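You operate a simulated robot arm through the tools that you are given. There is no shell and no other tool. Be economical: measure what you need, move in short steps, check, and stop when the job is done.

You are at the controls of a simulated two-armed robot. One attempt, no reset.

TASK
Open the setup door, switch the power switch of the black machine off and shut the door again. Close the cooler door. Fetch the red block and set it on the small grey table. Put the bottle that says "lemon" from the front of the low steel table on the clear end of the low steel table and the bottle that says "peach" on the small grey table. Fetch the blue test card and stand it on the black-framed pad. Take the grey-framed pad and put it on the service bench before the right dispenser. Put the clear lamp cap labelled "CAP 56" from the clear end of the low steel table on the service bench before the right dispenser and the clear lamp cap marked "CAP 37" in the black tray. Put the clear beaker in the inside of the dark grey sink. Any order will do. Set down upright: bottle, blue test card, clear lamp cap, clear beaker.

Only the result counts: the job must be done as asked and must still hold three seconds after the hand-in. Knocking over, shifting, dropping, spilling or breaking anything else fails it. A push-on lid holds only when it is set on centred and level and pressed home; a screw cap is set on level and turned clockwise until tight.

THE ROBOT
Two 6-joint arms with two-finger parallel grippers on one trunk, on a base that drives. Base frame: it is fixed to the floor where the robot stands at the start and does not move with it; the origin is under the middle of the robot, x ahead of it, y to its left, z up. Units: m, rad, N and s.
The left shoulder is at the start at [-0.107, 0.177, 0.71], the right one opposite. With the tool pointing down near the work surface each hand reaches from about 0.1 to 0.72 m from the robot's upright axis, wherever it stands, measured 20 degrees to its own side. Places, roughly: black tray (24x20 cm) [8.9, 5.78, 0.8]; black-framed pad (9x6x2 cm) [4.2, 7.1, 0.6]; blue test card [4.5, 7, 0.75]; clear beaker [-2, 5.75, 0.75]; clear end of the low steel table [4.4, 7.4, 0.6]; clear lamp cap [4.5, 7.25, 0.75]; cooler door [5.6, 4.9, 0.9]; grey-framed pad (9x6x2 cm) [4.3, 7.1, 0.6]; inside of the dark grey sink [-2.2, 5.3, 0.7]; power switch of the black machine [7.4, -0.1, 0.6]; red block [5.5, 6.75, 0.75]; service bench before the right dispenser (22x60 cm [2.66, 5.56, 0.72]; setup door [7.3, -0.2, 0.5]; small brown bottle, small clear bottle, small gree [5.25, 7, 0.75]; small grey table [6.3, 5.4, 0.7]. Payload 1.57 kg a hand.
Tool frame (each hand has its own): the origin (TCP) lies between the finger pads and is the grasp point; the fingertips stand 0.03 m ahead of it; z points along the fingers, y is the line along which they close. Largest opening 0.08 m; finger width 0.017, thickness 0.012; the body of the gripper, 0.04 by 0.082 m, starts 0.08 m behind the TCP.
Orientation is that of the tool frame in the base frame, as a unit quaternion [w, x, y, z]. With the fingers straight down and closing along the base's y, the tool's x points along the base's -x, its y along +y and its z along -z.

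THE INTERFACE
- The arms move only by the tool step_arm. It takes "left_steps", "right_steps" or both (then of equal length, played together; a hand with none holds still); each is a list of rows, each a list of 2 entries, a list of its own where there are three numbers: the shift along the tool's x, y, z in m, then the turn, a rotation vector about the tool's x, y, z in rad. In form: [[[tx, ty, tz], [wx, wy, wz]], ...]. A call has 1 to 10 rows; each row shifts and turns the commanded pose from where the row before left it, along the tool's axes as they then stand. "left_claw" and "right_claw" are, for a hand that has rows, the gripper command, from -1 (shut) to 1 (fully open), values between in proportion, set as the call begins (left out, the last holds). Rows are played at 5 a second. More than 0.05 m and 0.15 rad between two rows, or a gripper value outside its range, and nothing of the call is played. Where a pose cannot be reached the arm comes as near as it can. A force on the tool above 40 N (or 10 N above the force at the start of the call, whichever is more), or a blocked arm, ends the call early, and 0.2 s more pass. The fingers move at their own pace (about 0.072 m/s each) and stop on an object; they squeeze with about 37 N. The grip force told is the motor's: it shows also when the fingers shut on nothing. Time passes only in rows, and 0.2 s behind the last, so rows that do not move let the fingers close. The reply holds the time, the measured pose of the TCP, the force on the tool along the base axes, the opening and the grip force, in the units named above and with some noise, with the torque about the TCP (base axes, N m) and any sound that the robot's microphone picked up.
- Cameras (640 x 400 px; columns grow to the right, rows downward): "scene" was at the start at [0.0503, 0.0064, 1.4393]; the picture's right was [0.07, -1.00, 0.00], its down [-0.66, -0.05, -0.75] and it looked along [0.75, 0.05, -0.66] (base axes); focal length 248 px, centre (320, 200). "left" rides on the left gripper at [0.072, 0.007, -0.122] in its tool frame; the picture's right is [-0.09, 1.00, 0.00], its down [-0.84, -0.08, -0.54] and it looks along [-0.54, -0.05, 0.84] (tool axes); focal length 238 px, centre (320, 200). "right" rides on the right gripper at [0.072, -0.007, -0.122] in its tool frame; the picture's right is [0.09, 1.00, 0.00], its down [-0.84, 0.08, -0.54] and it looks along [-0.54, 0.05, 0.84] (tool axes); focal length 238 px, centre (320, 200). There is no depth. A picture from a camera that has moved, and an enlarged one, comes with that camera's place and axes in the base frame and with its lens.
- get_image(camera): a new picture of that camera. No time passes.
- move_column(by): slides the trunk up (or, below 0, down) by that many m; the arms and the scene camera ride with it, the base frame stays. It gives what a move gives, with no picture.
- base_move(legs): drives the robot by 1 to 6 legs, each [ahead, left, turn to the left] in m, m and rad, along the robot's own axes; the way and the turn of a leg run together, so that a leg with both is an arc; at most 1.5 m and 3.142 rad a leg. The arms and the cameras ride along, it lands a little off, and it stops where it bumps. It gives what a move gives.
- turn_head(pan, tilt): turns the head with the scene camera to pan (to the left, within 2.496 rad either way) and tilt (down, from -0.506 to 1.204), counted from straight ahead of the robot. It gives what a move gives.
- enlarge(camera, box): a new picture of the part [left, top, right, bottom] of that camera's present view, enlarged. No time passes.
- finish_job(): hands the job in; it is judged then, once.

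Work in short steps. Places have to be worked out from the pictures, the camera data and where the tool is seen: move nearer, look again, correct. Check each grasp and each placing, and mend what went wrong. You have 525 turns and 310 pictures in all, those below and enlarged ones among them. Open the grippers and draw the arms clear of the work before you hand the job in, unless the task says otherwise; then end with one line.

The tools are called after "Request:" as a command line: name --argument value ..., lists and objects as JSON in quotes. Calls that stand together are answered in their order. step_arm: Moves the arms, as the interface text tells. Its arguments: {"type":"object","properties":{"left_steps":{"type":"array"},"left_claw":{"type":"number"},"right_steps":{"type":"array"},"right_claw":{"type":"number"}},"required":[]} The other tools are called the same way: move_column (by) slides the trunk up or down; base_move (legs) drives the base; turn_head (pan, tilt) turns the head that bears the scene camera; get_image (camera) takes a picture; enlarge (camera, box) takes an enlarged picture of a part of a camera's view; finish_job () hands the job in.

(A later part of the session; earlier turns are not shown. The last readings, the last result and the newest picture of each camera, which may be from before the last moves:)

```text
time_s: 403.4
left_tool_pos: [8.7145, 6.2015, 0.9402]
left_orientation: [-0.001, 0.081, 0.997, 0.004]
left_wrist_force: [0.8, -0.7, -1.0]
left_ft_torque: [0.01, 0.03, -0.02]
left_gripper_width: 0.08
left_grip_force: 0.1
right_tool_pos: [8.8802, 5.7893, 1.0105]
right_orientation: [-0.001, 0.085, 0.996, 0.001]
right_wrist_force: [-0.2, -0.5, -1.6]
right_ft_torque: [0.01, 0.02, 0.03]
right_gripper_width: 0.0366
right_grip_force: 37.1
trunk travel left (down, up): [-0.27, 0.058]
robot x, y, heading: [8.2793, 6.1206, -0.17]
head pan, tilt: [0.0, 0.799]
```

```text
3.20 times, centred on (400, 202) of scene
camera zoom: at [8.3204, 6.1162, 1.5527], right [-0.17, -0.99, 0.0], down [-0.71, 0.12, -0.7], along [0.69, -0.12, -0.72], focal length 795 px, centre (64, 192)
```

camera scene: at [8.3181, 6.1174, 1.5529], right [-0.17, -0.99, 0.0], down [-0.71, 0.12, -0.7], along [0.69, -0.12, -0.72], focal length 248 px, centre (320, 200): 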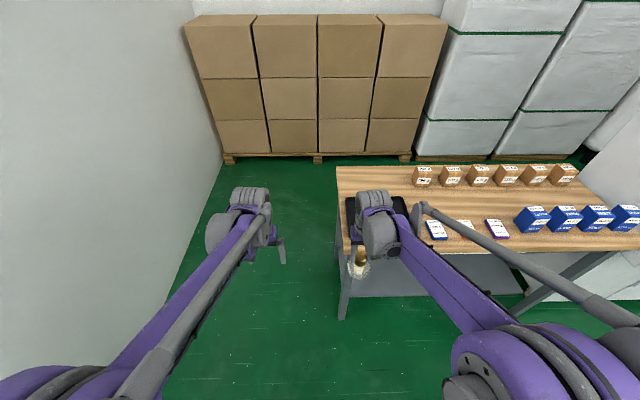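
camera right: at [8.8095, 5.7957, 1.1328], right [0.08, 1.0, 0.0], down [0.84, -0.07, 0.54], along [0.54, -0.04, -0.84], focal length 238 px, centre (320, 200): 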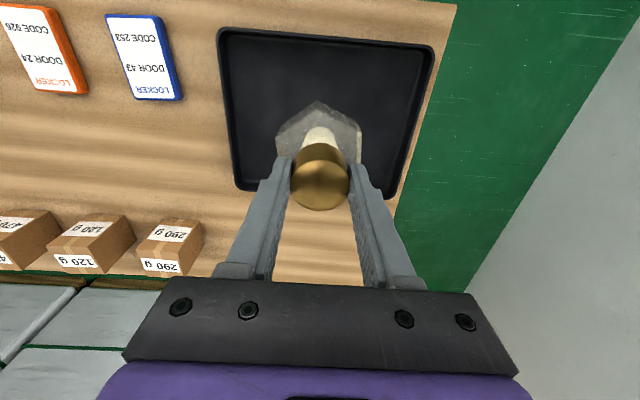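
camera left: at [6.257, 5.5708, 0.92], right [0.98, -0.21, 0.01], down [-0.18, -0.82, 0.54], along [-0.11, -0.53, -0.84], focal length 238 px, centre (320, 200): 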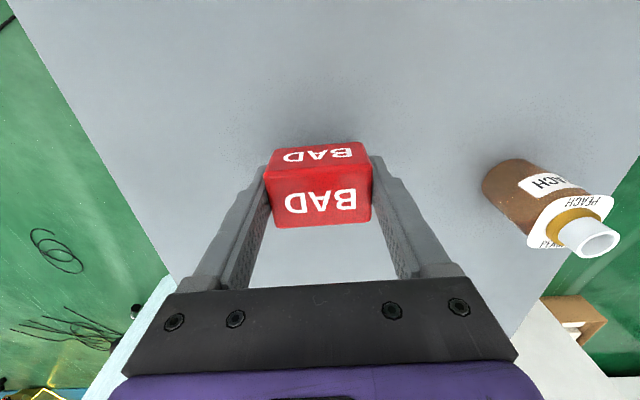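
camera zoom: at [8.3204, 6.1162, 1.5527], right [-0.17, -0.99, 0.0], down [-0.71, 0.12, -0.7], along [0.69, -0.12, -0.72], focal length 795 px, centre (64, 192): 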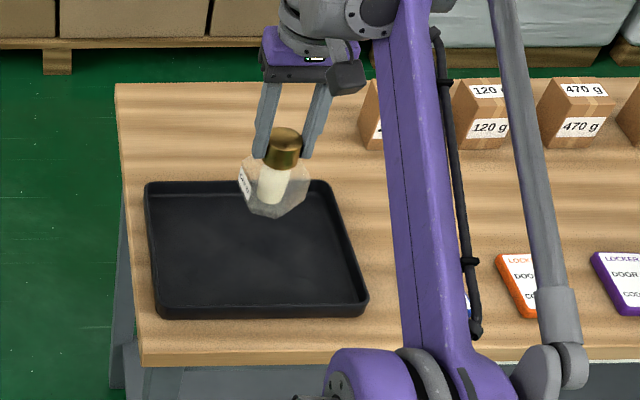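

The tray centre is right below the TCP. I lower gradually.

Request:
step_arm --right_steps '[[[0, 0, 0.03], [0, 0, 0]], [[0, 0, 0.025], [0, 0, 0]], [[0, 0, 0.01], [0, 0, 0]], [[0, 0, 0.006], [0, 0, 0]]]'

Request:
step_arm --right_steps '[[[0, 0, 0.004], [0, 0, 0]], [[0, 0, 0.004], [0, 0, 0]], [[0, 0, 0.004], [0, 0, 0]], [[0, 0, 0.004], [0, 0, 0]]]'

Request:
get_image --camera "right"

```text
time_s: 404.4
left_tool_pos: [8.7133, 6.2014, 0.9408]
left_orientation: [0.0, 0.081, 0.997, 0.003]
left_wrist_force: [-0.1, -0.4, -0.1]
left_ft_torque: [0.0, -0.01, -0.05]
left_gripper_width: 0.08
left_grip_force: 0.0
right_tool_pos: [8.8819, 5.7911, 0.9416]
right_orientation: [0.0, 0.084, 0.996, 0.0]
right_wrist_force: [0.1, 0.7, -2.0]
right_ft_torque: [-0.04, 0.0, -0.02]
right_gripper_width: 0.0363
right_grip_force: 36.5
trunk travel left (down, up): [-0.27, 0.058]
robot x, y, heading: [8.2824, 6.1227, -0.172]
head pan, tilt: [0.0, 0.799]
```

```text
time_s: 405.4
left_tool_pos: [8.7126, 6.2024, 0.9417]
left_orientation: [0.0, 0.081, 0.997, 0.004]
left_wrist_force: [-0.1, -0.1, -0.9]
left_ft_torque: [-0.02, -0.02, -0.01]
left_gripper_width: 0.08
left_grip_force: 0.0
right_tool_pos: [8.8824, 5.7902, 0.9256]
right_orientation: [0.0, 0.085, 0.996, 0.0]
right_wrist_force: [0.2, 0.5, -1.5]
right_ft_torque: [0.0, 0.02, 0.0]
right_gripper_width: 0.0363
right_grip_force: 36.6
trunk travel left (down, up): [-0.27, 0.058]
robot x, y, heading: [8.2805, 6.1224, -0.17]
head pan, tilt: [0.0, 0.799]
```

```text
184 pictures are left
camera right: at [8.8111, 5.7972, 1.0475], right [0.08, 1.0, 0.0], down [0.84, -0.06, 0.54], along [0.54, -0.04, -0.84], focal length 238 px, centre (320, 200)
```

right: 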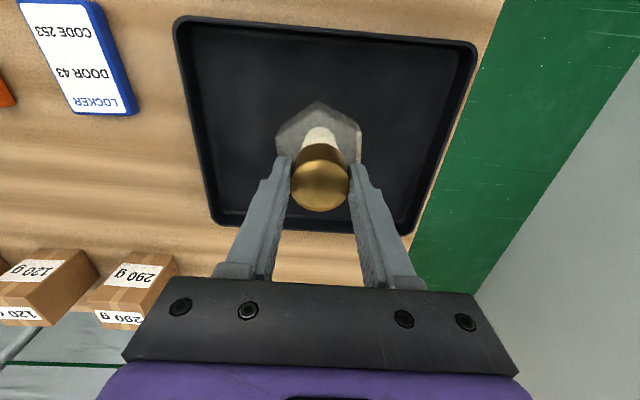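

Request:
step_arm --right_steps '[[[0, 0, 0.004], [0, 0, 0]], [[0, 0, 0.004], [0, 0, 0]], [[0, 0, 0.004], [0, 0, 0]], [[0, 0, 0.004], [0, 0, 0]], [[0, 0, 0.004], [0, 0, 0]], [[0, 0, 0.004], [0, 0, 0]]]'

```text
time_s: 406.8
left_tool_pos: [8.7124, 6.2031, 0.9426]
left_orientation: [0.002, 0.082, 0.997, 0.003]
left_wrist_force: [0.2, -0.7, 0.2]
left_ft_torque: [0.0, 0.01, -0.01]
left_gripper_width: 0.0799
left_grip_force: 0.1
right_tool_pos: [8.8814, 5.7908, 0.9056]
right_orientation: [0.002, 0.084, 0.996, -0.001]
right_wrist_force: [6.3, -3.4, 27.9]
right_ft_torque: [-0.12, -0.49, -0.05]
right_gripper_width: 0.0362
right_grip_force: 36.7
trunk travel left (down, up): [-0.27, 0.058]
robot x, y, heading: [8.2799, 6.1252, -0.168]
head pan, tilt: [0.0, 0.799]
```

Contact at 0.906. I ease up, release, and rise.

Request:
step_arm --right_steps '[[[0, 0, -0.002], [0, 0, 0]], [[0, 0, 0], [0, 0, 0]]]'

Request:
step_arm --right_steps '[[[0, 0, 0], [0, 0, 0]], [[0, 0, 0], [0, 0, 0]], [[0, 0, 0], [0, 0, 0]]]' --right_claw 1

Request:
step_arm --right_steps '[[[0, 0, -0.03], [0, 0, 0]], [[0, 0, -0.04], [0, 0, 0]], [[0, 0, -0.05], [0, 0, 0]], [[0, 0, -0.05], [0, 0, 0]], [[0.05, 0, 0], [0, 0, 0]], [[0.05, 0, 0], [0, 0, 0]], [[0.05, 0, 0], [0, 0, 0]], [[0.05, 0, 0], [0, 0, 0]]]'

Request:
enlarge --camera "scene" --box '[300, 140, 500, 265]'

```text
time_s: 407.4
left_tool_pos: [8.7124, 6.203, 0.9406]
left_orientation: [0.001, 0.081, 0.997, 0.003]
left_wrist_force: [-0.7, 0.1, 1.1]
left_ft_torque: [0.01, 0.0, 0.02]
left_gripper_width: 0.0803
left_grip_force: 0.0
right_tool_pos: [8.8806, 5.7918, 0.906]
right_orientation: [0.001, 0.085, 0.996, -0.001]
right_wrist_force: [8.0, -4.5, 25.6]
right_ft_torque: [-0.33, -0.67, 0.0]
right_gripper_width: 0.0362
right_grip_force: 37.2
trunk travel left (down, up): [-0.27, 0.058]
robot x, y, heading: [8.2776, 6.1212, -0.172]
head pan, tilt: [0.0, 0.799]
```

```text
time_s: 408.1
left_tool_pos: [8.7124, 6.202, 0.9402]
left_orientation: [0.0, 0.081, 0.997, 0.003]
left_wrist_force: [0.1, 0.6, 0.0]
left_ft_torque: [0.0, 0.0, -0.01]
left_gripper_width: 0.0799
left_grip_force: 0.0
right_tool_pos: [8.8812, 5.7924, 0.9026]
right_orientation: [0.0, 0.084, 0.996, 0.0]
right_wrist_force: [0.1, -0.8, 0.3]
right_ft_torque: [0.02, -0.01, -0.03]
right_gripper_width: 0.0799
right_grip_force: 0.1
trunk travel left (down, up): [-0.27, 0.058]
robot x, y, heading: [8.2737, 6.1192, -0.171]
head pan, tilt: [0.0, 0.799]
```

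```text
time_s: 409.9
left_tool_pos: [8.7114, 6.2024, 0.9413]
left_orientation: [0.001, 0.082, 0.997, 0.003]
left_wrist_force: [0.3, 0.2, 0.5]
left_ft_torque: [-0.02, 0.0, -0.01]
left_gripper_width: 0.0802
left_grip_force: 0.0
right_tool_pos: [8.6561, 5.8318, 1.0609]
right_orientation: [0.001, 0.084, 0.996, 0.001]
right_wrist_force: [-0.3, 0.2, -1.3]
right_ft_torque: [-0.04, 0.02, 0.01]
right_gripper_width: 0.0801
right_grip_force: 0.2
right hand out of reach, approached as far as the arm can: row 3, 4
trunk travel left (down, up): [-0.27, 0.058]
robot x, y, heading: [8.2819, 6.1255, -0.176]
head pan, tilt: [0.0, 0.799]
```

```text
3.20 times, centred on (400, 202) of scene
camera zoom: at [8.3159, 6.118, 1.5528], right [-0.17, -0.99, 0.0], down [-0.71, 0.12, -0.7], along [0.69, -0.12, -0.72], focal length 795 px, centre (64, 192)
```

zoom: 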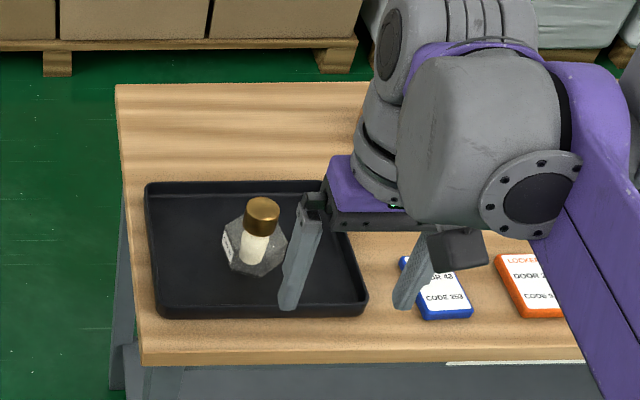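

CAP 37 stands in the tray. Now the cooler door: I retrace the path westward to the area northwest of the open door.

Request:
base_move --legs '[[0, -0.8, 0], [-0.887, -0.1, 0], [-0.406, 0.234, 0], [-0.72, 0.45, 0]]'

```text
time_s: 428.3
left_tool_pos: [6.7058, 6.3299, 0.9411]
left_orientation: [0.001, 0.102, 0.995, 0.003]
left_wrist_force: [0.5, -0.7, -0.8]
left_ft_torque: [-0.02, 0.0, -0.03]
left_gripper_width: 0.08
left_grip_force: 0.1
right_tool_pos: [6.6381, 5.96, 1.0605]
right_orientation: [0.0, 0.105, 0.995, 0.0]
right_wrist_force: [0.0, 0.3, -0.2]
right_ft_torque: [0.02, -0.03, 0.05]
right_gripper_width: 0.0797
right_grip_force: 0.0
trunk travel left (down, up): [-0.27, 0.058]
robot x, y, heading: [6.2694, 6.2671, -0.215]
head pan, tilt: [0.0, 0.799]
```

Next I continue west and then look at the cooler door.

Request:
base_move --legs '[[-0.79, -0.44, 0], [-0.43, -0.4, 0]]'

Request:
turn_head --pan -0.6 --tilt 0.4

Request:
get_image --camera "scene"

```text
time_s: 436.6
left_tool_pos: [5.3466, 5.7717, 0.941]
left_orientation: [0.001, 0.107, 0.994, 0.004]
left_wrist_force: [0.1, 0.5, 1.0]
left_ft_torque: [-0.04, 0.01, -0.03]
left_gripper_width: 0.0801
left_grip_force: 0.0
right_tool_pos: [5.273, 5.4024, 1.0602]
right_orientation: [0.0, 0.11, 0.994, 0.0]
right_wrist_force: [0.5, 0.0, -0.3]
right_ft_torque: [-0.04, -0.03, 0.03]
right_gripper_width: 0.0801
right_grip_force: 0.1
trunk travel left (down, up): [-0.27, 0.058]
robot x, y, heading: [4.9101, 5.7165, -0.223]
head pan, tilt: [0.0, 0.799]
```

```text
time_s: 437.6
left_tool_pos: [5.3463, 5.7709, 0.9417]
left_orientation: [0.0, 0.107, 0.994, 0.002]
left_wrist_force: [0.2, -0.5, 1.0]
left_ft_torque: [0.01, 0.02, -0.01]
left_gripper_width: 0.0801
left_grip_force: 0.1
right_tool_pos: [5.2716, 5.4023, 1.0613]
right_orientation: [0.0, 0.111, 0.994, 0.0]
right_wrist_force: [0.3, -0.2, 0.2]
right_ft_torque: [0.01, 0.02, -0.04]
right_gripper_width: 0.0801
right_grip_force: 0.2
trunk travel left (down, up): [-0.27, 0.058]
robot x, y, heading: [4.9097, 5.7118, -0.22]
head pan, tilt: [-0.6, 0.4]
```

```text
182 pictures are left
camera scene: at [4.9322, 5.6568, 1.5879], right [-0.73, -0.68, 0.0], down [-0.27, 0.29, -0.92], along [0.63, -0.68, -0.39], focal length 248 px, centre (320, 200)
```

scene: 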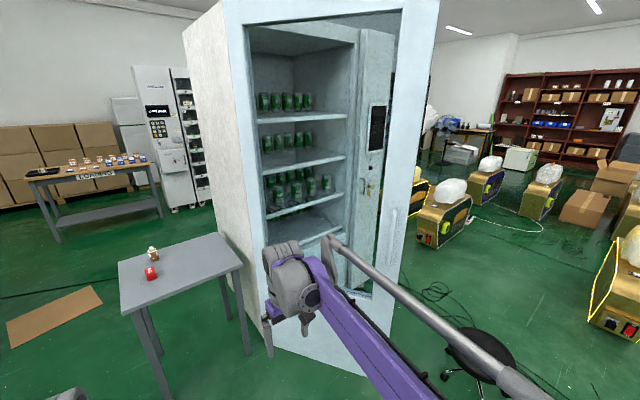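

The door stands open, hinge near (5.93, 5.08), tip near (5.3, 4.72); a stool sits at about (4.97, 4.5). I'll push the outer face with the right hand from the northwest: move, turn southeast, and close the grippers.

Request:
base_move --legs '[[0.3, -0.09, 0], [0, 0, -0.73]]'

Request:
step_arm --right_steps '[[[0, 0, 0.05], [0, 0, 0]], [[0, 0, 0.05], [0, 0, 0]], [[0, 0, 0.02], [0, 0, 0]]]' --right_claw -1 --left_steps '[[[0.04, 0, 0], [0, 0, 0]], [[0.04, 0, 0], [0, 0, 0]], [[0.04, 0, 0], [0, 0, 0]]]'

Request:
turn_head --pan -0.1 --tilt 0.6

Request:
get_image --camera "scene"

```text
time_s: 441.7
left_tool_pos: [5.544, 5.3121, 0.9407]
left_orientation: [0.002, 0.455, 0.89, 0.003]
left_wrist_force: [0.3, 0.2, -0.6]
left_ft_torque: [-0.01, 0.02, -0.02]
left_gripper_width: 0.0801
left_grip_force: 0.2
right_tool_pos: [5.2418, 5.0856, 1.0596]
right_orientation: [0.0, 0.459, 0.889, 0.0]
right_wrist_force: [0.5, 0.7, 0.6]
right_ft_torque: [0.04, -0.02, -0.01]
right_gripper_width: 0.0802
right_grip_force: 0.0
trunk travel left (down, up): [-0.27, 0.058]
robot x, y, heading: [5.1812, 5.563, -0.954]
head pan, tilt: [-0.6, 0.4]
```

```text
time_s: 442.5
left_tool_pos: [5.4723, 5.4122, 0.9411]
left_orientation: [0.002, 0.456, 0.89, 0.002]
left_wrist_force: [0.0, 0.0, -0.6]
left_ft_torque: [0.03, 0.0, 0.02]
left_gripper_width: 0.0797
left_grip_force: 0.1
right_tool_pos: [5.2427, 5.0887, 0.9415]
right_orientation: [0.001, 0.459, 0.889, 0.0]
right_wrist_force: [-0.1, 0.0, 0.7]
right_ft_torque: [-0.02, 0.01, -0.01]
right_gripper_width: 0.0
right_grip_force: 18.3
trunk travel left (down, up): [-0.27, 0.058]
robot x, y, heading: [5.1769, 5.5595, -0.955]
head pan, tilt: [-0.6, 0.4]
```

```text
time_s: 443.4
left_tool_pos: [5.4741, 5.4093, 0.9404]
left_orientation: [0.001, 0.456, 0.89, 0.003]
left_wrist_force: [0.3, 0.2, 0.2]
left_ft_torque: [0.0, -0.03, 0.02]
left_gripper_width: 0.08
left_grip_force: 0.0
right_tool_pos: [5.2437, 5.0871, 0.9407]
right_orientation: [0.0, 0.459, 0.888, 0.0]
right_wrist_force: [-0.4, -0.2, -0.5]
right_ft_torque: [0.05, -0.01, 0.0]
right_gripper_width: 0.0
right_grip_force: 21.1
trunk travel left (down, up): [-0.27, 0.058]
robot x, y, heading: [5.1788, 5.5622, -0.954]
head pan, tilt: [-0.099, 0.6]
```

```text
181 pictures are left
camera scene: at [5.1997, 5.5181, 1.5697], right [-0.87, -0.49, 0.0], down [-0.28, 0.49, -0.83], along [0.41, -0.72, -0.56], focal length 248 px, centre (320, 200)
```

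scene: 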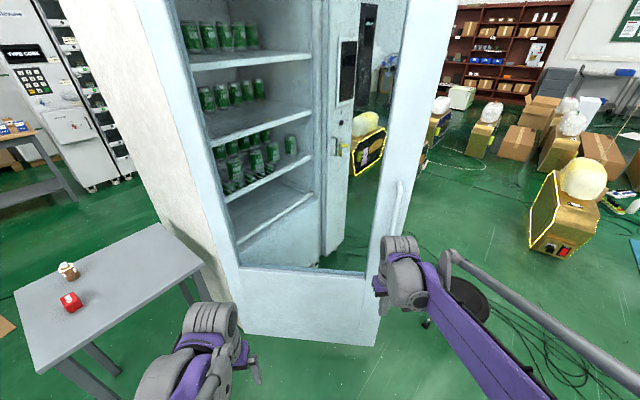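

Door line: hinge (5.99, 5.05), tip (5.287, 4.736), handle at z 0.93–1.13 near the tip. I lower the right fist to z≈0.80, shift it slightly left, and advance the base 15 cm toward the door.

Request:
step_arm --right_steps '[[[0, 0.03, 0.04], [0, 0, 0]], [[0, 0.03, 0.04], [0, 0, 0]], [[0, 0.01, 0.04], [0, 0, 0]], [[0, 0, 0.02], [0, 0, 0]]]'

Request:
base_move --legs '[[0.15, 0.0, 0]]'

Request:
step_arm --right_steps '[[[-0.04, 0, 0], [0, 0, 0]], [[-0.04, 0, 0], [0, 0, 0]], [[-0.04, 0, 0], [0, 0, 0]], [[-0.04, 0, 0], [0, 0, 0]], [[-0.04, 0, 0], [0, 0, 0]]]'

Request:
get_image --camera "scene"

```text
time_s: 444.4
left_tool_pos: [5.4733, 5.4102, 0.9403]
left_orientation: [0.001, 0.455, 0.89, 0.004]
left_wrist_force: [0.1, 0.1, -0.2]
left_ft_torque: [0.01, 0.0, -0.04]
left_gripper_width: 0.08
left_grip_force: 0.1
right_tool_pos: [5.3003, 5.1273, 0.7999]
right_orientation: [0.0, 0.458, 0.889, 0.0]
right_wrist_force: [-0.5, -0.3, 0.1]
right_ft_torque: [0.02, 0.01, 0.0]
right_gripper_width: 0.0001
right_grip_force: 20.7
trunk travel left (down, up): [-0.27, 0.058]
robot x, y, heading: [5.1797, 5.5609, -0.956]
head pan, tilt: [-0.099, 0.6]
```

```text
time_s: 445.8
left_tool_pos: [5.5599, 5.2852, 0.9413]
left_orientation: [0.002, 0.457, 0.89, 0.003]
left_wrist_force: [-0.4, 0.3, 0.5]
left_ft_torque: [0.0, 0.0, -0.01]
left_gripper_width: 0.08
left_grip_force: 0.0
right_tool_pos: [5.3862, 5.0039, 0.7999]
right_orientation: [0.0, 0.459, 0.888, 0.0]
right_wrist_force: [0.0, -0.7, -0.1]
right_ft_torque: [0.01, 0.01, 0.0]
right_gripper_width: 0.0002
right_grip_force: 21.5
trunk travel left (down, up): [-0.27, 0.058]
robot x, y, heading: [5.2644, 5.4353, -0.957]
head pan, tilt: [-0.099, 0.6]
```

```text
time_s: 447.0
left_tool_pos: [5.5612, 5.2845, 0.9409]
left_orientation: [0.001, 0.457, 0.889, 0.003]
left_wrist_force: [0.2, -0.3, -0.4]
left_ft_torque: [0.03, 0.01, -0.02]
left_gripper_width: 0.08
left_grip_force: 0.1
right_tool_pos: [5.502, 4.8394, 0.8009]
right_orientation: [0.0, 0.459, 0.888, 0.0]
right_wrist_force: [0.4, 0.3, -1.4]
right_ft_torque: [0.0, 0.02, 0.04]
right_gripper_width: 0.0
right_grip_force: 21.4
trunk travel left (down, up): [-0.27, 0.058]
robot x, y, heading: [5.2684, 5.4362, -0.955]
head pan, tilt: [-0.099, 0.6]
```

```text
180 pictures are left
camera scene: at [5.2881, 5.393, 1.5697], right [-0.87, -0.49, 0.0], down [-0.28, 0.49, -0.82], along [0.41, -0.72, -0.57], focal length 248 px, centre (320, 200)
```

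scene: 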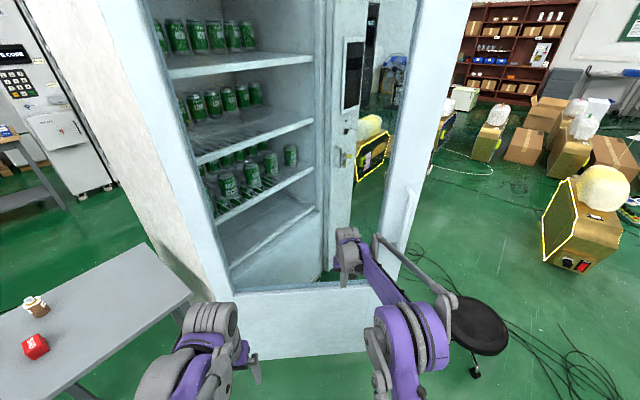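

No contact yet. I continue forward in small steps, watching force.

Request:
step_arm --right_steps '[[[-0.02, 0, 0], [0, 0, 0]], [[-0.02, 0, 0], [0, 0, 0]], [[-0.02, 0, 0], [0, 0, 0]]]'

Request:
get_image --camera "right"

Request:
get_image --camera "scene"

```text
time_s: 447.8
left_tool_pos: [5.5611, 5.2855, 0.9405]
left_orientation: [0.003, 0.456, 0.89, 0.003]
left_wrist_force: [-0.1, -0.3, -0.3]
left_ft_torque: [0.02, -0.02, -0.01]
left_gripper_width: 0.0801
left_grip_force: 0.2
right_tool_pos: [5.5381, 4.7901, 0.7992]
right_orientation: [0.001, 0.46, 0.888, 0.0]
right_wrist_force: [0.0, 0.3, 0.1]
right_ft_torque: [-0.01, -0.04, 0.02]
right_gripper_width: 0.0002
right_grip_force: 21.4
trunk travel left (down, up): [-0.27, 0.058]
robot x, y, heading: [5.2687, 5.4349, -0.958]
head pan, tilt: [-0.099, 0.6]
```

```text
179 pictures are left
camera right: at [5.4914, 4.847, 0.9209], right [0.76, 0.65, 0.0], down [0.55, -0.64, 0.54], along [0.35, -0.41, -0.84], focal length 238 px, centre (320, 200)
```

right: 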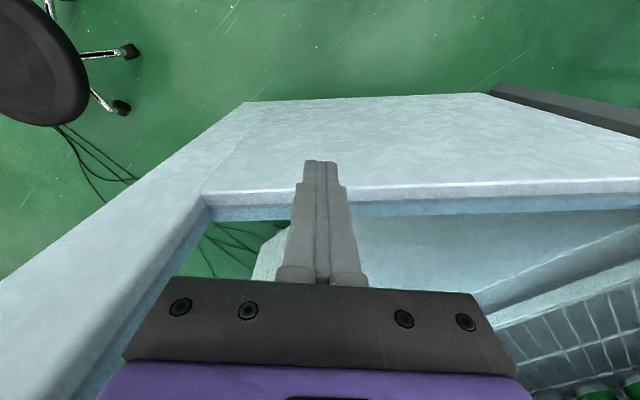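

```text
178 pictures are left
camera scene: at [5.2874, 5.3939, 1.5697], right [-0.87, -0.49, 0.0], down [-0.28, 0.49, -0.82], along [0.41, -0.72, -0.57], focal length 248 px, centre (320, 200)
```

scene: 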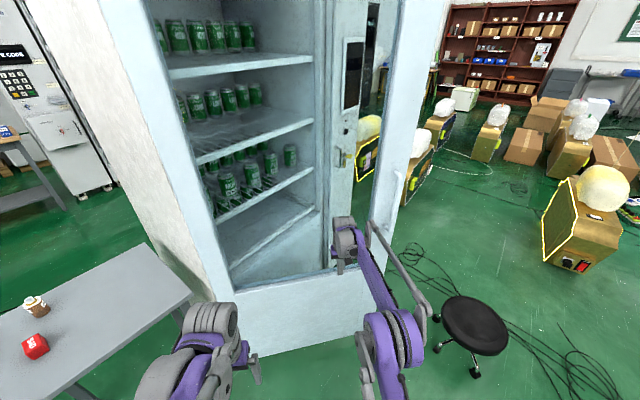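

The door is swinging with almost no force (tip now near (5.47, 4.57)). I pull the left hand back and push on by driving the base in a gentle arc.

Request:
step_arm --left_steps '[[[0.04, 0, -0.02], [0, 0, 0]], [[0.04, 0, -0.02], [0, 0, 0]], [[0.03, 0, -0.02], [0, 0, 0]]]'

Request:
base_move --legs '[[0.19, -0.06, 0.18]]'

Request:
get_image --camera "scene"

```text
time_s: 448.6
left_tool_pos: [5.4963, 5.3773, 0.9996]
left_orientation: [0.002, 0.457, 0.889, 0.002]
left_wrist_force: [0.3, -0.3, -0.5]
left_ft_torque: [0.01, 0.0, -0.02]
left_gripper_width: 0.08
left_grip_force: 0.1
right_tool_pos: [5.5371, 4.7927, 0.8015]
right_orientation: [0.0, 0.459, 0.889, 0.0]
right_wrist_force: [0.4, 0.6, 0.3]
right_ft_torque: [0.02, 0.02, 0.0]
right_gripper_width: 0.0002
right_grip_force: 21.3
trunk travel left (down, up): [-0.27, 0.058]
robot x, y, heading: [5.2635, 5.4375, -0.955]
head pan, tilt: [-0.099, 0.6]
```

```text
time_s: 450.2
left_tool_pos: [5.5812, 5.2327, 0.9974]
left_orientation: [0.001, 0.378, 0.926, 0.002]
left_wrist_force: [1.2, -1.1, 0.1]
left_ft_torque: [0.04, 0.0, 0.0]
left_gripper_width: 0.0798
left_grip_force: 0.0
right_tool_pos: [5.7199, 4.6637, 0.7988]
right_orientation: [0.0, 0.382, 0.924, 0.0]
right_wrist_force: [-0.1, 0.0, -0.4]
right_ft_torque: [0.03, -0.02, -0.02]
right_gripper_width: 0.0
right_grip_force: 21.5
trunk travel left (down, up): [-0.27, 0.058]
robot x, y, heading: [5.346, 5.253, -0.782]
head pan, tilt: [-0.099, 0.6]
```

```text
177 pictures are left
camera scene: at [5.3704, 5.2154, 1.5696], right [-0.77, -0.63, 0.0], down [-0.36, 0.44, -0.83], along [0.52, -0.64, -0.56], focal length 248 px, centre (320, 200)
```

scene: 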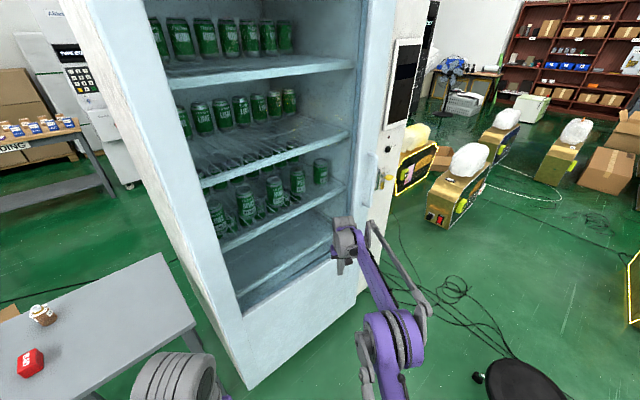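

Door nearly closed. I keep pushing east-southeast in smaller base moves.

Request:
base_move --legs '[[0.1, 0.04, 0]]'

Request:
get_image --camera "scene"

```text
time_s: 451.4
left_tool_pos: [5.6789, 5.189, 0.9979]
left_orientation: [0.002, 0.379, 0.925, 0.003]
left_wrist_force: [0.6, 0.6, 0.1]
left_ft_torque: [0.0, 0.01, 0.0]
left_gripper_width: 0.0799
left_grip_force: 0.1
right_tool_pos: [5.8184, 4.6215, 0.7997]
right_orientation: [0.0, 0.382, 0.924, 0.0]
right_wrist_force: [0.1, -0.2, -0.2]
right_ft_torque: [0.01, 0.04, 0.01]
right_gripper_width: 0.0001
right_grip_force: 21.3
trunk travel left (down, up): [-0.27, 0.058]
robot x, y, heading: [5.4408, 5.2056, -0.787]
head pan, tilt: [-0.099, 0.6]
```

```text
176 pictures are left
camera scene: at [5.4693, 5.1727, 1.5696], right [-0.77, -0.63, 0.0], down [-0.36, 0.44, -0.83], along [0.52, -0.64, -0.56], focal length 248 px, centre (320, 200)
```

scene: 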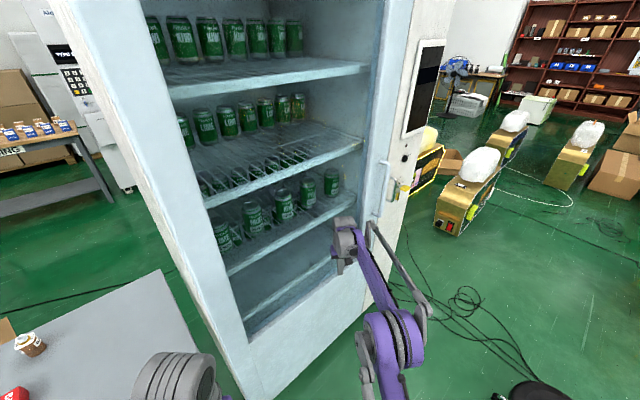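

A gap may remain; I push further east in 5 cm base steps, watching the wrist force.

Request:
base_move --legs '[[0.035, 0.03, 0]]'

Request:
base_move --legs '[[0.025, 0.025, 0]]'

Request:
get_image --camera "scene"

```text
time_s: 452.3
left_tool_pos: [5.7096, 5.1866, 0.999]
left_orientation: [0.001, 0.38, 0.925, 0.003]
left_wrist_force: [-1.4, 1.0, 0.0]
left_ft_torque: [-0.02, -0.02, -0.03]
left_gripper_width: 0.0797
left_grip_force: 0.2
right_tool_pos: [5.8385, 4.6194, 0.8016]
right_orientation: [-0.013, 0.385, 0.923, 0.002]
right_wrist_force: [-9.2, 3.2, 2.6]
right_ft_torque: [-0.46, -1.2, -0.03]
right_gripper_width: 0.0
right_grip_force: 21.5
trunk travel left (down, up): [-0.27, 0.058]
robot x, y, heading: [5.473, 5.2083, -0.789]
head pan, tilt: [-0.099, 0.6]
stopped in leg 1: the force on the tool passed its limit at 166 N (the readings are from after the stop); the commanded pose is now the measured one
```

```text
time_s: 453.1
left_tool_pos: [5.7124, 5.1873, 0.999]
left_orientation: [0.002, 0.382, 0.924, 0.003]
left_wrist_force: [0.1, -0.9, -0.7]
left_ft_torque: [-0.01, 0.0, 0.0]
left_gripper_width: 0.08
left_grip_force: 0.0
right_tool_pos: [5.8372, 4.6185, 0.8014]
right_orientation: [-0.017, 0.385, 0.923, 0.002]
right_wrist_force: [-19.4, 10.9, 2.9]
right_ft_torque: [-1.3, -2.32, 0.08]
right_gripper_width: 0.0
right_grip_force: 21.2
trunk travel left (down, up): [-0.27, 0.058]
robot x, y, heading: [5.4793, 5.2069, -0.79]
head pan, tilt: [-0.099, 0.6]
stopped in leg 1: the force on the tool passed its limit at 64 N (the readings are from after the stop); the commanded pose is now the measured one
```

```text
175 pictures are left
camera scene: at [5.5015, 5.1736, 1.5699], right [-0.78, -0.63, 0.0], down [-0.35, 0.44, -0.83], along [0.52, -0.64, -0.56], focal length 248 px, centre (320, 200)
```

scene: 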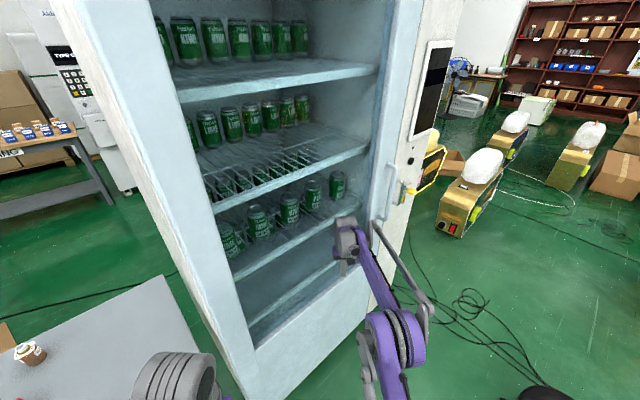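

Force rose sharply: the door is against its stop. I withdraw the hand and inspect the closed door.

Request:
base_move --legs '[[-0.1, -0.1, 0], [-0.3, -0.1, 0]]'

Request:
get_image --camera "scene"

```text
time_s: 456.3
left_tool_pos: [5.2908, 5.3278, 0.9989]
left_orientation: [0.001, 0.381, 0.924, 0.003]
left_wrist_force: [0.0, -0.7, 0.1]
left_ft_torque: [-0.01, -0.01, 0.01]
left_gripper_width: 0.08
left_grip_force: 0.0
right_tool_pos: [5.4158, 4.762, 0.799]
right_orientation: [-0.016, 0.384, 0.923, 0.003]
right_wrist_force: [0.0, 0.4, 0.0]
right_ft_torque: [0.03, -0.01, -0.01]
right_gripper_width: 0.0002
right_grip_force: 21.3
trunk travel left (down, up): [-0.27, 0.058]
robot x, y, heading: [5.0558, 5.3479, -0.786]
head pan, tilt: [-0.099, 0.6]
```

```text
174 pictures are left
camera scene: at [5.0795, 5.3136, 1.5698], right [-0.78, -0.63, 0.0], down [-0.36, 0.44, -0.83], along [0.52, -0.64, -0.56], focal length 248 px, centre (320, 200)
```

scene: 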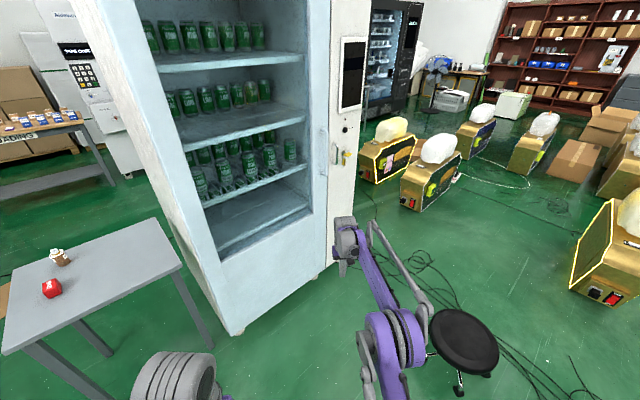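

I enlarge the door edges to confirm it is flush.

Request:
enlarge --camera "scene" --box '[130, 0, 370, 340]'

```text
1.18 times, centred on (250, 170) of scene
camera zoom: at [5.0795, 5.3136, 1.5698], right [-0.78, -0.63, 0.0], down [-0.36, 0.44, -0.83], along [0.52, -0.64, -0.56], focal length 292 px, centre (402, 235)
```

zoom: 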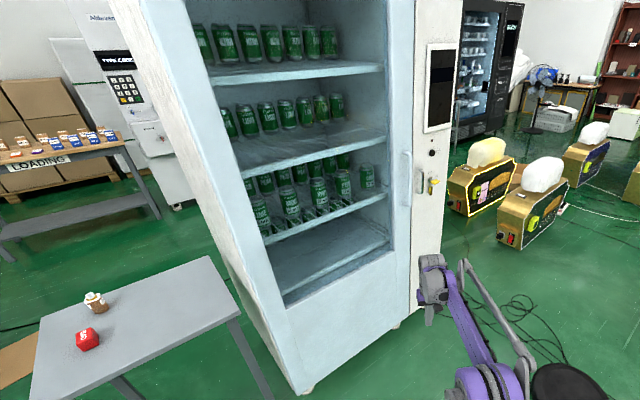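

The cooler door is flush. Now toward the black machine: I retract the right arm and turn the base south, then look at the route.

Request:
step_arm --right_steps '[[[0.05, 0, -0.015], [0, 0, 0]], [[0.05, 0, -0.015], [0, 0, 0]], [[0.05, 0, -0.015], [0, 0, 0]], [[0.05, 0, -0.015], [0, 0, 0]], [[0.05, 0, -0.015], [0, 0, 0]], [[0.05, 0, -0.015], [0, 0, 0]]]' --right_claw 1

Request:
base_move --legs '[[0, 0, -0.8]]'

Request:
turn_head --pan 0.2 --tilt 0.45

Request:
get_image --camera "scene"

```text
refused: row 1 steps farther than a row can; nothing moved
```

```text
time_s: 458.9
left_tool_pos: [5.1989, 5.1624, 0.9984]
left_orientation: [0.002, 0.717, 0.697, 0.002]
left_wrist_force: [-0.4, 0.3, 0.0]
left_ft_torque: [-0.01, 0.02, -0.03]
left_gripper_width: 0.08
left_grip_force: 0.0
right_tool_pos: [4.8686, 4.6846, 0.8005]
right_orientation: [-0.015, 0.721, 0.693, 0.011]
right_wrist_force: [0.0, -0.2, 0.2]
right_ft_torque: [-0.06, -0.02, -0.01]
right_gripper_width: 0.0
right_grip_force: 21.3
trunk travel left (down, up): [-0.27, 0.058]
robot x, y, heading: [5.0545, 5.352, -1.607]
head pan, tilt: [-0.099, 0.6]
```

```text
time_s: 459.7
left_tool_pos: [5.1975, 5.1626, 0.9992]
left_orientation: [0.002, 0.718, 0.696, 0.003]
left_wrist_force: [-0.1, -0.4, 0.3]
left_ft_torque: [0.0, -0.04, 0.01]
left_gripper_width: 0.0801
left_grip_force: 0.1
right_tool_pos: [4.8694, 4.6843, 0.8005]
right_orientation: [-0.015, 0.721, 0.693, 0.011]
right_wrist_force: [-0.1, 0.6, 0.0]
right_ft_torque: [-0.01, 0.0, 0.02]
right_gripper_width: 0.0001
right_grip_force: 21.4
trunk travel left (down, up): [-0.27, 0.058]
robot x, y, heading: [5.0548, 5.3526, -1.604]
head pan, tilt: [0.201, 0.45]
```

```text
172 pictures are left
camera scene: at [5.0694, 5.3032, 1.5832], right [-0.99, -0.16, 0.0], down [-0.07, 0.43, -0.9], along [0.15, -0.89, -0.44], focal length 248 px, centre (320, 200)
```

scene: 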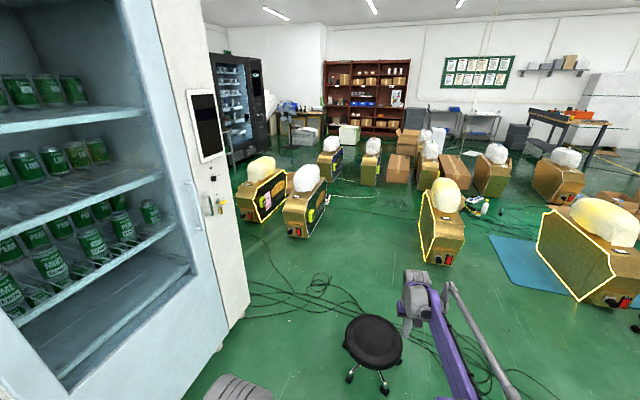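

A gap between the machines at x≈4.4–5.4, y≈3 leads south. I retract the right arm first, then pass between the stool and the cooler.

Request:
step_arm --right_steps '[[[0.045, 0, -0.015], [0, 0, 0]], [[0.045, 0, -0.015], [0, 0, 0]], [[0.045, 0, -0.015], [0, 0, 0]], [[0.045, 0, -0.015], [0, 0, 0]], [[0.045, 0, -0.015], [0, 0, 0]], [[0.045, 0, -0.015], [0, 0, 0]], [[0.045, 0, -0.015], [0, 0, 0]]]' --right_claw 1

Request:
base_move --legs '[[0, 0.4, 0], [1.35, 0, 0]]'

Request:
get_image --camera "scene"

```text
time_s: 461.3
left_tool_pos: [5.1987, 5.164, 0.9989]
left_orientation: [0.003, 0.717, 0.697, 0.002]
left_wrist_force: [-0.6, 0.4, -0.1]
left_ft_torque: [-0.02, 0.0, 0.01]
left_gripper_width: 0.08
left_grip_force: 0.0
right_tool_pos: [4.8826, 4.9973, 0.9137]
right_orientation: [-0.013, 0.72, 0.694, 0.009]
right_wrist_force: [0.9, -0.6, 0.4]
right_ft_torque: [-0.05, 0.0, 0.02]
right_gripper_width: 0.0801
right_grip_force: 0.0
trunk travel left (down, up): [-0.27, 0.058]
robot x, y, heading: [5.0536, 5.3556, -1.609]
head pan, tilt: [0.201, 0.45]
```

```text
time_s: 471.6
left_tool_pos: [5.5697, 3.826, 0.9984]
left_orientation: [0.003, 0.709, 0.705, 0.003]
left_wrist_force: [-0.4, -0.6, 0.3]
left_ft_torque: [-0.01, 0.01, -0.01]
left_gripper_width: 0.0798
left_grip_force: 0.1
right_tool_pos: [5.2596, 3.6489, 0.9145]
right_orientation: [-0.014, 0.712, 0.702, 0.01]
right_wrist_force: [0.8, 0.5, -0.5]
right_ft_torque: [0.0, -0.02, 0.01]
right_gripper_width: 0.0799
right_grip_force: 0.0
trunk travel left (down, up): [-0.27, 0.058]
robot x, y, heading: [5.4205, 4.0089, -1.584]
head pan, tilt: [0.201, 0.45]
```

```text
171 pictures are left
camera scene: at [5.4384, 3.9621, 1.5832], right [-0.98, -0.19, 0.0], down [-0.08, 0.43, -0.9], along [0.17, -0.88, -0.44], focal length 248 px, centre (320, 200)
```

scene: 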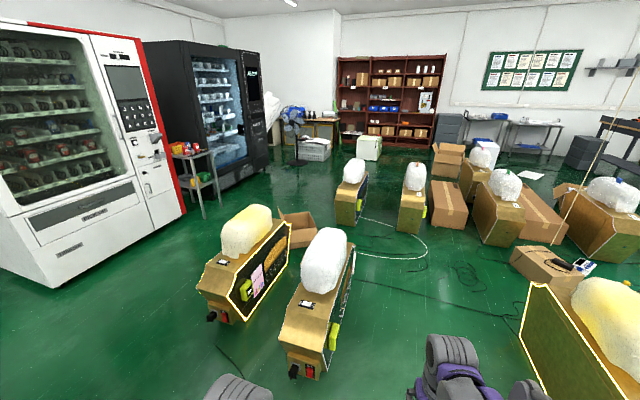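

The corridor east, between machine A (x≤6.6) and the vending fronts (x≈7.75), is clear. I drive east then south along it.

Request:
base_move --legs '[[0.38, 1.33, 0], [0.8, 0.33, 0], [1.1, -0.12, 0]]'

Request:
turn_head --pan 0.4 --tilt 0.45

Request:
get_image --camera "scene"

```text
time_s: 474.4
left_tool_pos: [5.6816, 3.7912, 0.999]
left_orientation: [0.004, 0.706, 0.708, 0.004]
left_wrist_force: [0.1, 0.1, -0.1]
left_ft_torque: [0.01, 0.01, -0.02]
left_gripper_width: 0.0801
left_grip_force: 0.1
right_tool_pos: [5.3704, 3.6131, 0.914]
right_orientation: [-0.014, 0.711, 0.703, 0.012]
right_wrist_force: [1.2, 0.5, -0.1]
right_ft_torque: [0.01, -0.04, 0.0]
right_gripper_width: 0.0802
right_grip_force: 0.1
trunk travel left (down, up): [-0.27, 0.058]
robot x, y, heading: [5.5307, 3.974, -1.587]
head pan, tilt: [0.201, 0.45]
stopped in leg 1: the robot was blocked; the commanded pose is now the measured one
```

```text
time_s: 475.1
left_tool_pos: [5.6817, 3.791, 0.9987]
left_orientation: [0.005, 0.707, 0.707, 0.004]
left_wrist_force: [0.7, 0.0, -0.8]
left_ft_torque: [0.01, -0.01, -0.02]
left_gripper_width: 0.0799
left_grip_force: 0.0
right_tool_pos: [5.3695, 3.6147, 0.9144]
right_orientation: [-0.013, 0.711, 0.703, 0.011]
right_wrist_force: [-0.2, 0.1, -1.4]
right_ft_torque: [0.01, 0.01, -0.02]
right_gripper_width: 0.0801
right_grip_force: 0.0
trunk travel left (down, up): [-0.27, 0.058]
robot x, y, heading: [5.5348, 3.977, -1.584]
head pan, tilt: [0.4, 0.45]
```

```text
170 pictures are left
camera scene: at [5.5634, 3.9329, 1.5834], right [-0.93, -0.38, 0.0], down [-0.16, 0.4, -0.9], along [0.34, -0.83, -0.43], focal length 248 px, centre (320, 200)
```

scene: 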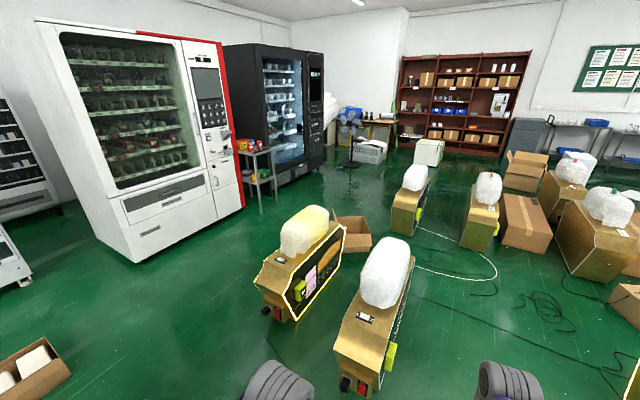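

The cooler's south-west corner blocked me. I step away west, go farther south to y≈3.58, then east.

Request:
base_move --legs '[[0, -0.06, 0], [0.4, 0, 0], [0, 1.25, 0], [0.75, 0.36, 0]]'

Request:
get_image --camera "scene"

```text
time_s: 493.3
left_tool_pos: [7.2299, 2.605, 0.9981]
left_orientation: [0.004, 0.704, 0.71, 0.004]
left_wrist_force: [0.2, 0.4, 0.1]
left_ft_torque: [-0.02, 0.04, -0.01]
left_gripper_width: 0.08
left_grip_force: 0.1
right_tool_pos: [6.9192, 2.4254, 0.9141]
right_orientation: [-0.015, 0.708, 0.706, 0.01]
right_wrist_force: [-0.5, 0.7, 0.0]
right_ft_torque: [0.04, -0.03, 0.01]
right_gripper_width: 0.0799
right_grip_force: 0.0
trunk travel left (down, up): [-0.27, 0.058]
robot x, y, heading: [7.077, 2.7869, -1.572]
head pan, tilt: [0.4, 0.45]
```

```text
169 pictures are left
camera scene: at [7.1124, 2.745, 1.5832], right [-0.92, -0.39, 0.0], down [-0.17, 0.4, -0.9], along [0.35, -0.83, -0.44], focal length 248 px, centre (320, 200)
```

scene: 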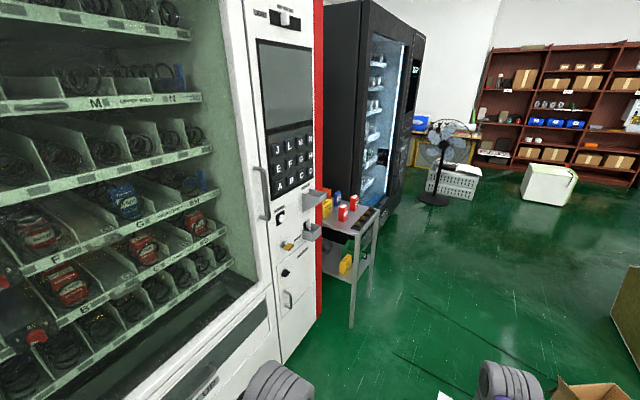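

The black machine's front runs about from (7.5, 0.7) to (7.31, -0.52). Something white is near my path at (6.78, 1.78); I look down to check.

Request:
turn_head --pan -0.1 --tilt 0.8

Request:
get_image --camera "scene"

```text
time_s: 494.3
left_tool_pos: [7.2299, 2.6048, 0.9976]
left_orientation: [0.003, 0.703, 0.711, 0.003]
left_wrist_force: [1.3, -0.1, -0.5]
left_ft_torque: [-0.06, 0.02, -0.01]
left_gripper_width: 0.0801
left_grip_force: 0.0
right_tool_pos: [6.9187, 2.4248, 0.9134]
right_orientation: [-0.015, 0.708, 0.706, 0.01]
right_wrist_force: [-0.2, -0.4, -0.5]
right_ft_torque: [-0.02, -0.01, 0.01]
right_gripper_width: 0.0801
right_grip_force: 0.1
trunk travel left (down, up): [-0.27, 0.058]
robot x, y, heading: [7.0777, 2.7867, -1.574]
head pan, tilt: [-0.099, 0.799]
```

```text
168 pictures are left
camera scene: at [7.0686, 2.7496, 1.5529], right [-0.99, 0.1, 0.0], down [0.07, 0.71, -0.7], along [-0.07, -0.69, -0.72], focal length 248 px, centre (320, 200)
```

scene: 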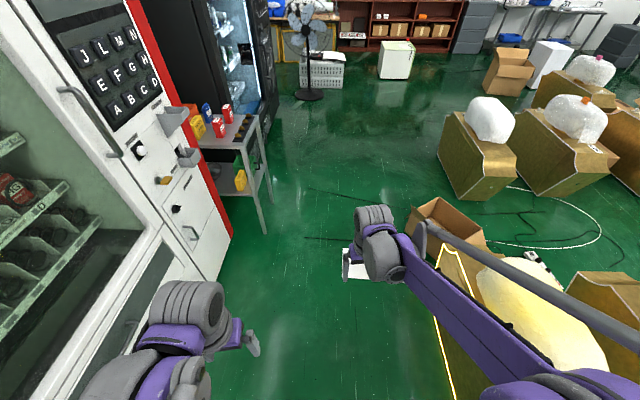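

It's a paper sheet on the floor near (6.7, 1.9). I pass between it and the small rack (x≥7.3), then turn to face the black machine.

Request:
base_move --legs '[[0.5, -0.04, 0], [1.3, 0, 0], [0.8, -0.3, 0], [0, 0, 1.42]]'

Request:
turn_head --pan 0.0 --tilt 0.7

Request:
get_image --camera "scene"

```text
time_s: 511.1
left_tool_pos: [6.9176, 0.2794, 0.9988]
left_orientation: [0.0, 0.081, 0.997, 0.004]
left_wrist_force: [-0.5, 0.7, 0.8]
left_ft_torque: [0.05, -0.02, 0.01]
left_gripper_width: 0.0802
left_grip_force: 0.0
right_tool_pos: [7.0433, -0.0564, 0.9127]
right_orientation: [-0.017, 0.087, 0.996, -0.002]
right_wrist_force: [0.1, 0.0, 0.2]
right_ft_torque: [0.01, -0.01, -0.01]
right_gripper_width: 0.0799
right_grip_force: 0.0
trunk travel left (down, up): [-0.27, 0.058]
robot x, y, heading: [6.7137, 0.1636, -0.178]
head pan, tilt: [-0.099, 0.799]
```

```text
time_s: 511.8
left_tool_pos: [6.9187, 0.2815, 0.9985]
left_orientation: [0.0, 0.081, 0.997, 0.004]
left_wrist_force: [-0.5, -0.6, 0.1]
left_ft_torque: [-0.02, 0.0, -0.02]
left_gripper_width: 0.08
left_grip_force: 0.0
right_tool_pos: [7.0436, -0.056, 0.9128]
right_orientation: [-0.018, 0.087, 0.996, -0.002]
right_wrist_force: [-0.6, 0.5, 0.3]
right_ft_torque: [0.03, 0.0, -0.01]
right_gripper_width: 0.0801
right_grip_force: 0.1
trunk travel left (down, up): [-0.27, 0.058]
robot x, y, heading: [6.7121, 0.1614, -0.171]
head pan, tilt: [0.0, 0.7]
```

```text
167 pictures are left
camera scene: at [6.7552, 0.1541, 1.561], right [-0.17, -0.98, 0.0], down [-0.63, 0.11, -0.76], along [0.75, -0.13, -0.64], focal length 248 px, centre (320, 200)
```

scene: 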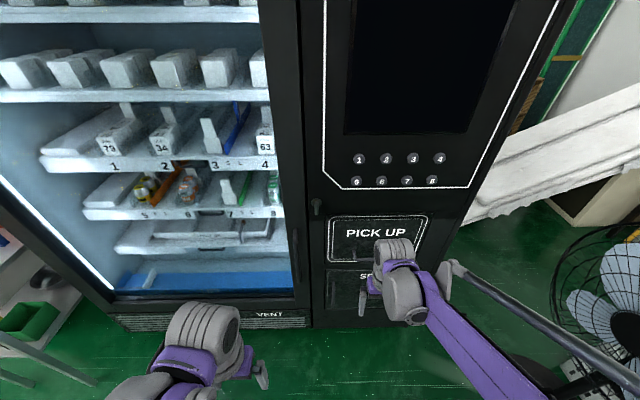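

The SETUP door is below the PICK UP flap, partly hidden by my right arm. I check with the right wrist camera.

Request:
get_image --camera "right"

Request:
get_image --camera "left"

```text
166 pictures are left
camera right: at [6.9767, -0.0498, 1.0375], right [0.08, 1.0, 0.0], down [0.86, -0.07, 0.51], along [0.51, -0.04, -0.86], focal length 238 px, centre (320, 200)
```

right: 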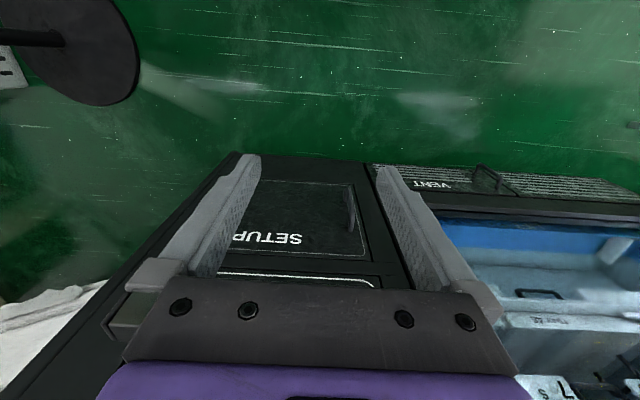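

```text
165 pictures are left
camera left: at [6.8496, 0.2977, 1.1196], right [0.25, 0.97, 0.01], down [0.81, -0.22, 0.54], along [0.53, -0.13, -0.84], focal length 238 px, centre (320, 200)
```

left: 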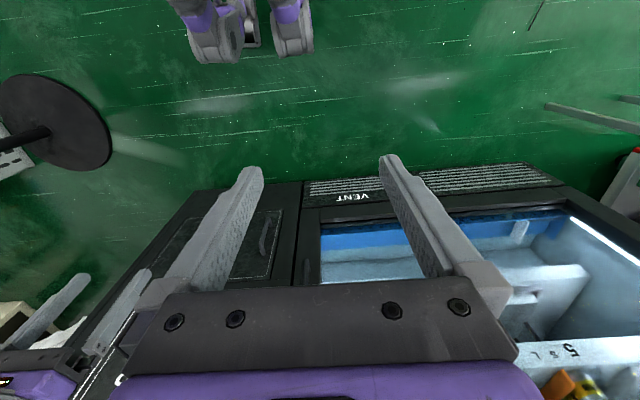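

The SETUP door has a vertical handle on its left edge at about (7.30, 0.00, 0.537), so it swings to the right. I strafe left so the right arm reaches straight, and lower the trunk.

Request:
base_move --legs '[[0.0, 0.14, 0]]'

Request:
move_column --by -0.2

Request:
step_arm --right_steps '[[[0.0, 0, 0], [0, -0.15, 0]], [[0.0, 0, 0], [0, -0.15, 0]], [[0.0, 0, 0], [0, -0.15, 0]], [[0.0, 0, 0], [0, -0.15, 0]], [[0.0, 0, 0], [0, -0.15, 0]], [[0.0, 0, 0], [0, -0.15, 0]]]'

Request:
get_image --camera "scene"

```text
time_s: 513.6
left_tool_pos: [6.9432, 0.4173, 0.9988]
left_orientation: [0.0, 0.081, 0.997, 0.004]
left_wrist_force: [0.3, 0.0, -0.7]
left_ft_torque: [-0.01, -0.03, 0.0]
left_gripper_width: 0.0799
left_grip_force: 0.0
right_tool_pos: [7.0678, 0.08, 0.9148]
right_orientation: [-0.017, 0.087, 0.996, -0.001]
right_wrist_force: [0.0, -0.2, 0.3]
right_ft_torque: [-0.03, 0.01, -0.01]
right_gripper_width: 0.0802
right_grip_force: 0.0
trunk travel left (down, up): [-0.27, 0.058]
robot x, y, heading: [6.7373, 0.2971, -0.172]
head pan, tilt: [0.0, 0.7]
```

```text
time_s: 515.8
left_tool_pos: [6.9436, 0.4166, 0.799]
left_orientation: [0.0, 0.081, 0.997, 0.004]
left_wrist_force: [-0.2, -0.2, -0.3]
left_ft_torque: [-0.01, 0.0, 0.0]
left_gripper_width: 0.08
left_grip_force: 0.0
right_tool_pos: [7.0683, 0.0809, 0.7132]
right_orientation: [-0.018, 0.087, 0.996, -0.003]
right_wrist_force: [0.8, -0.6, 0.6]
right_ft_torque: [0.01, -0.01, 0.01]
right_gripper_width: 0.0799
right_grip_force: 0.0
trunk travel left (down, up): [-0.07, 0.258]
robot x, y, heading: [6.7357, 0.2961, -0.18]
head pan, tilt: [0.0, 0.7]
```

```text
time_s: 517.2
left_tool_pos: [6.9434, 0.4168, 0.7968]
left_orientation: [0.001, 0.081, 0.997, 0.003]
left_wrist_force: [-0.1, 0.3, 0.7]
left_ft_torque: [0.0, -0.01, 0.02]
left_gripper_width: 0.0798
left_grip_force: 0.0
right_tool_pos: [7.0671, 0.0804, 0.7137]
right_orientation: [0.418, 0.078, 0.904, -0.04]
right_wrist_force: [0.7, 0.5, -0.1]
right_ft_torque: [-0.03, 0.0, 0.01]
right_gripper_width: 0.0801
right_grip_force: 0.1
trunk travel left (down, up): [-0.07, 0.258]
robot x, y, heading: [6.7389, 0.2998, -0.175]
head pan, tilt: [0.0, 0.7]
```

```text
164 pictures are left
camera scene: at [6.811, 0.2857, 1.3545], right [-0.17, -0.98, 0.0], down [-0.63, 0.11, -0.76], along [0.75, -0.13, -0.64], focal length 248 px, centre (320, 200)
```

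scene: 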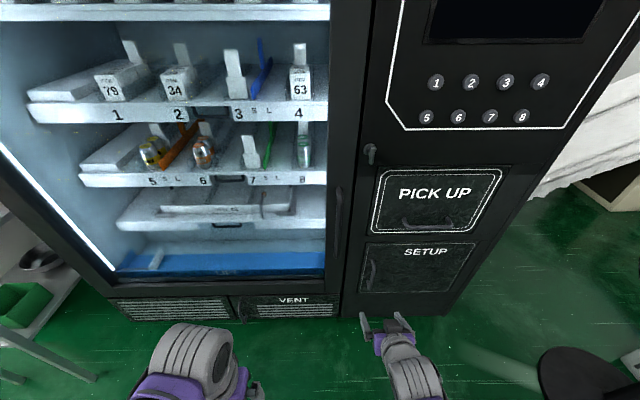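

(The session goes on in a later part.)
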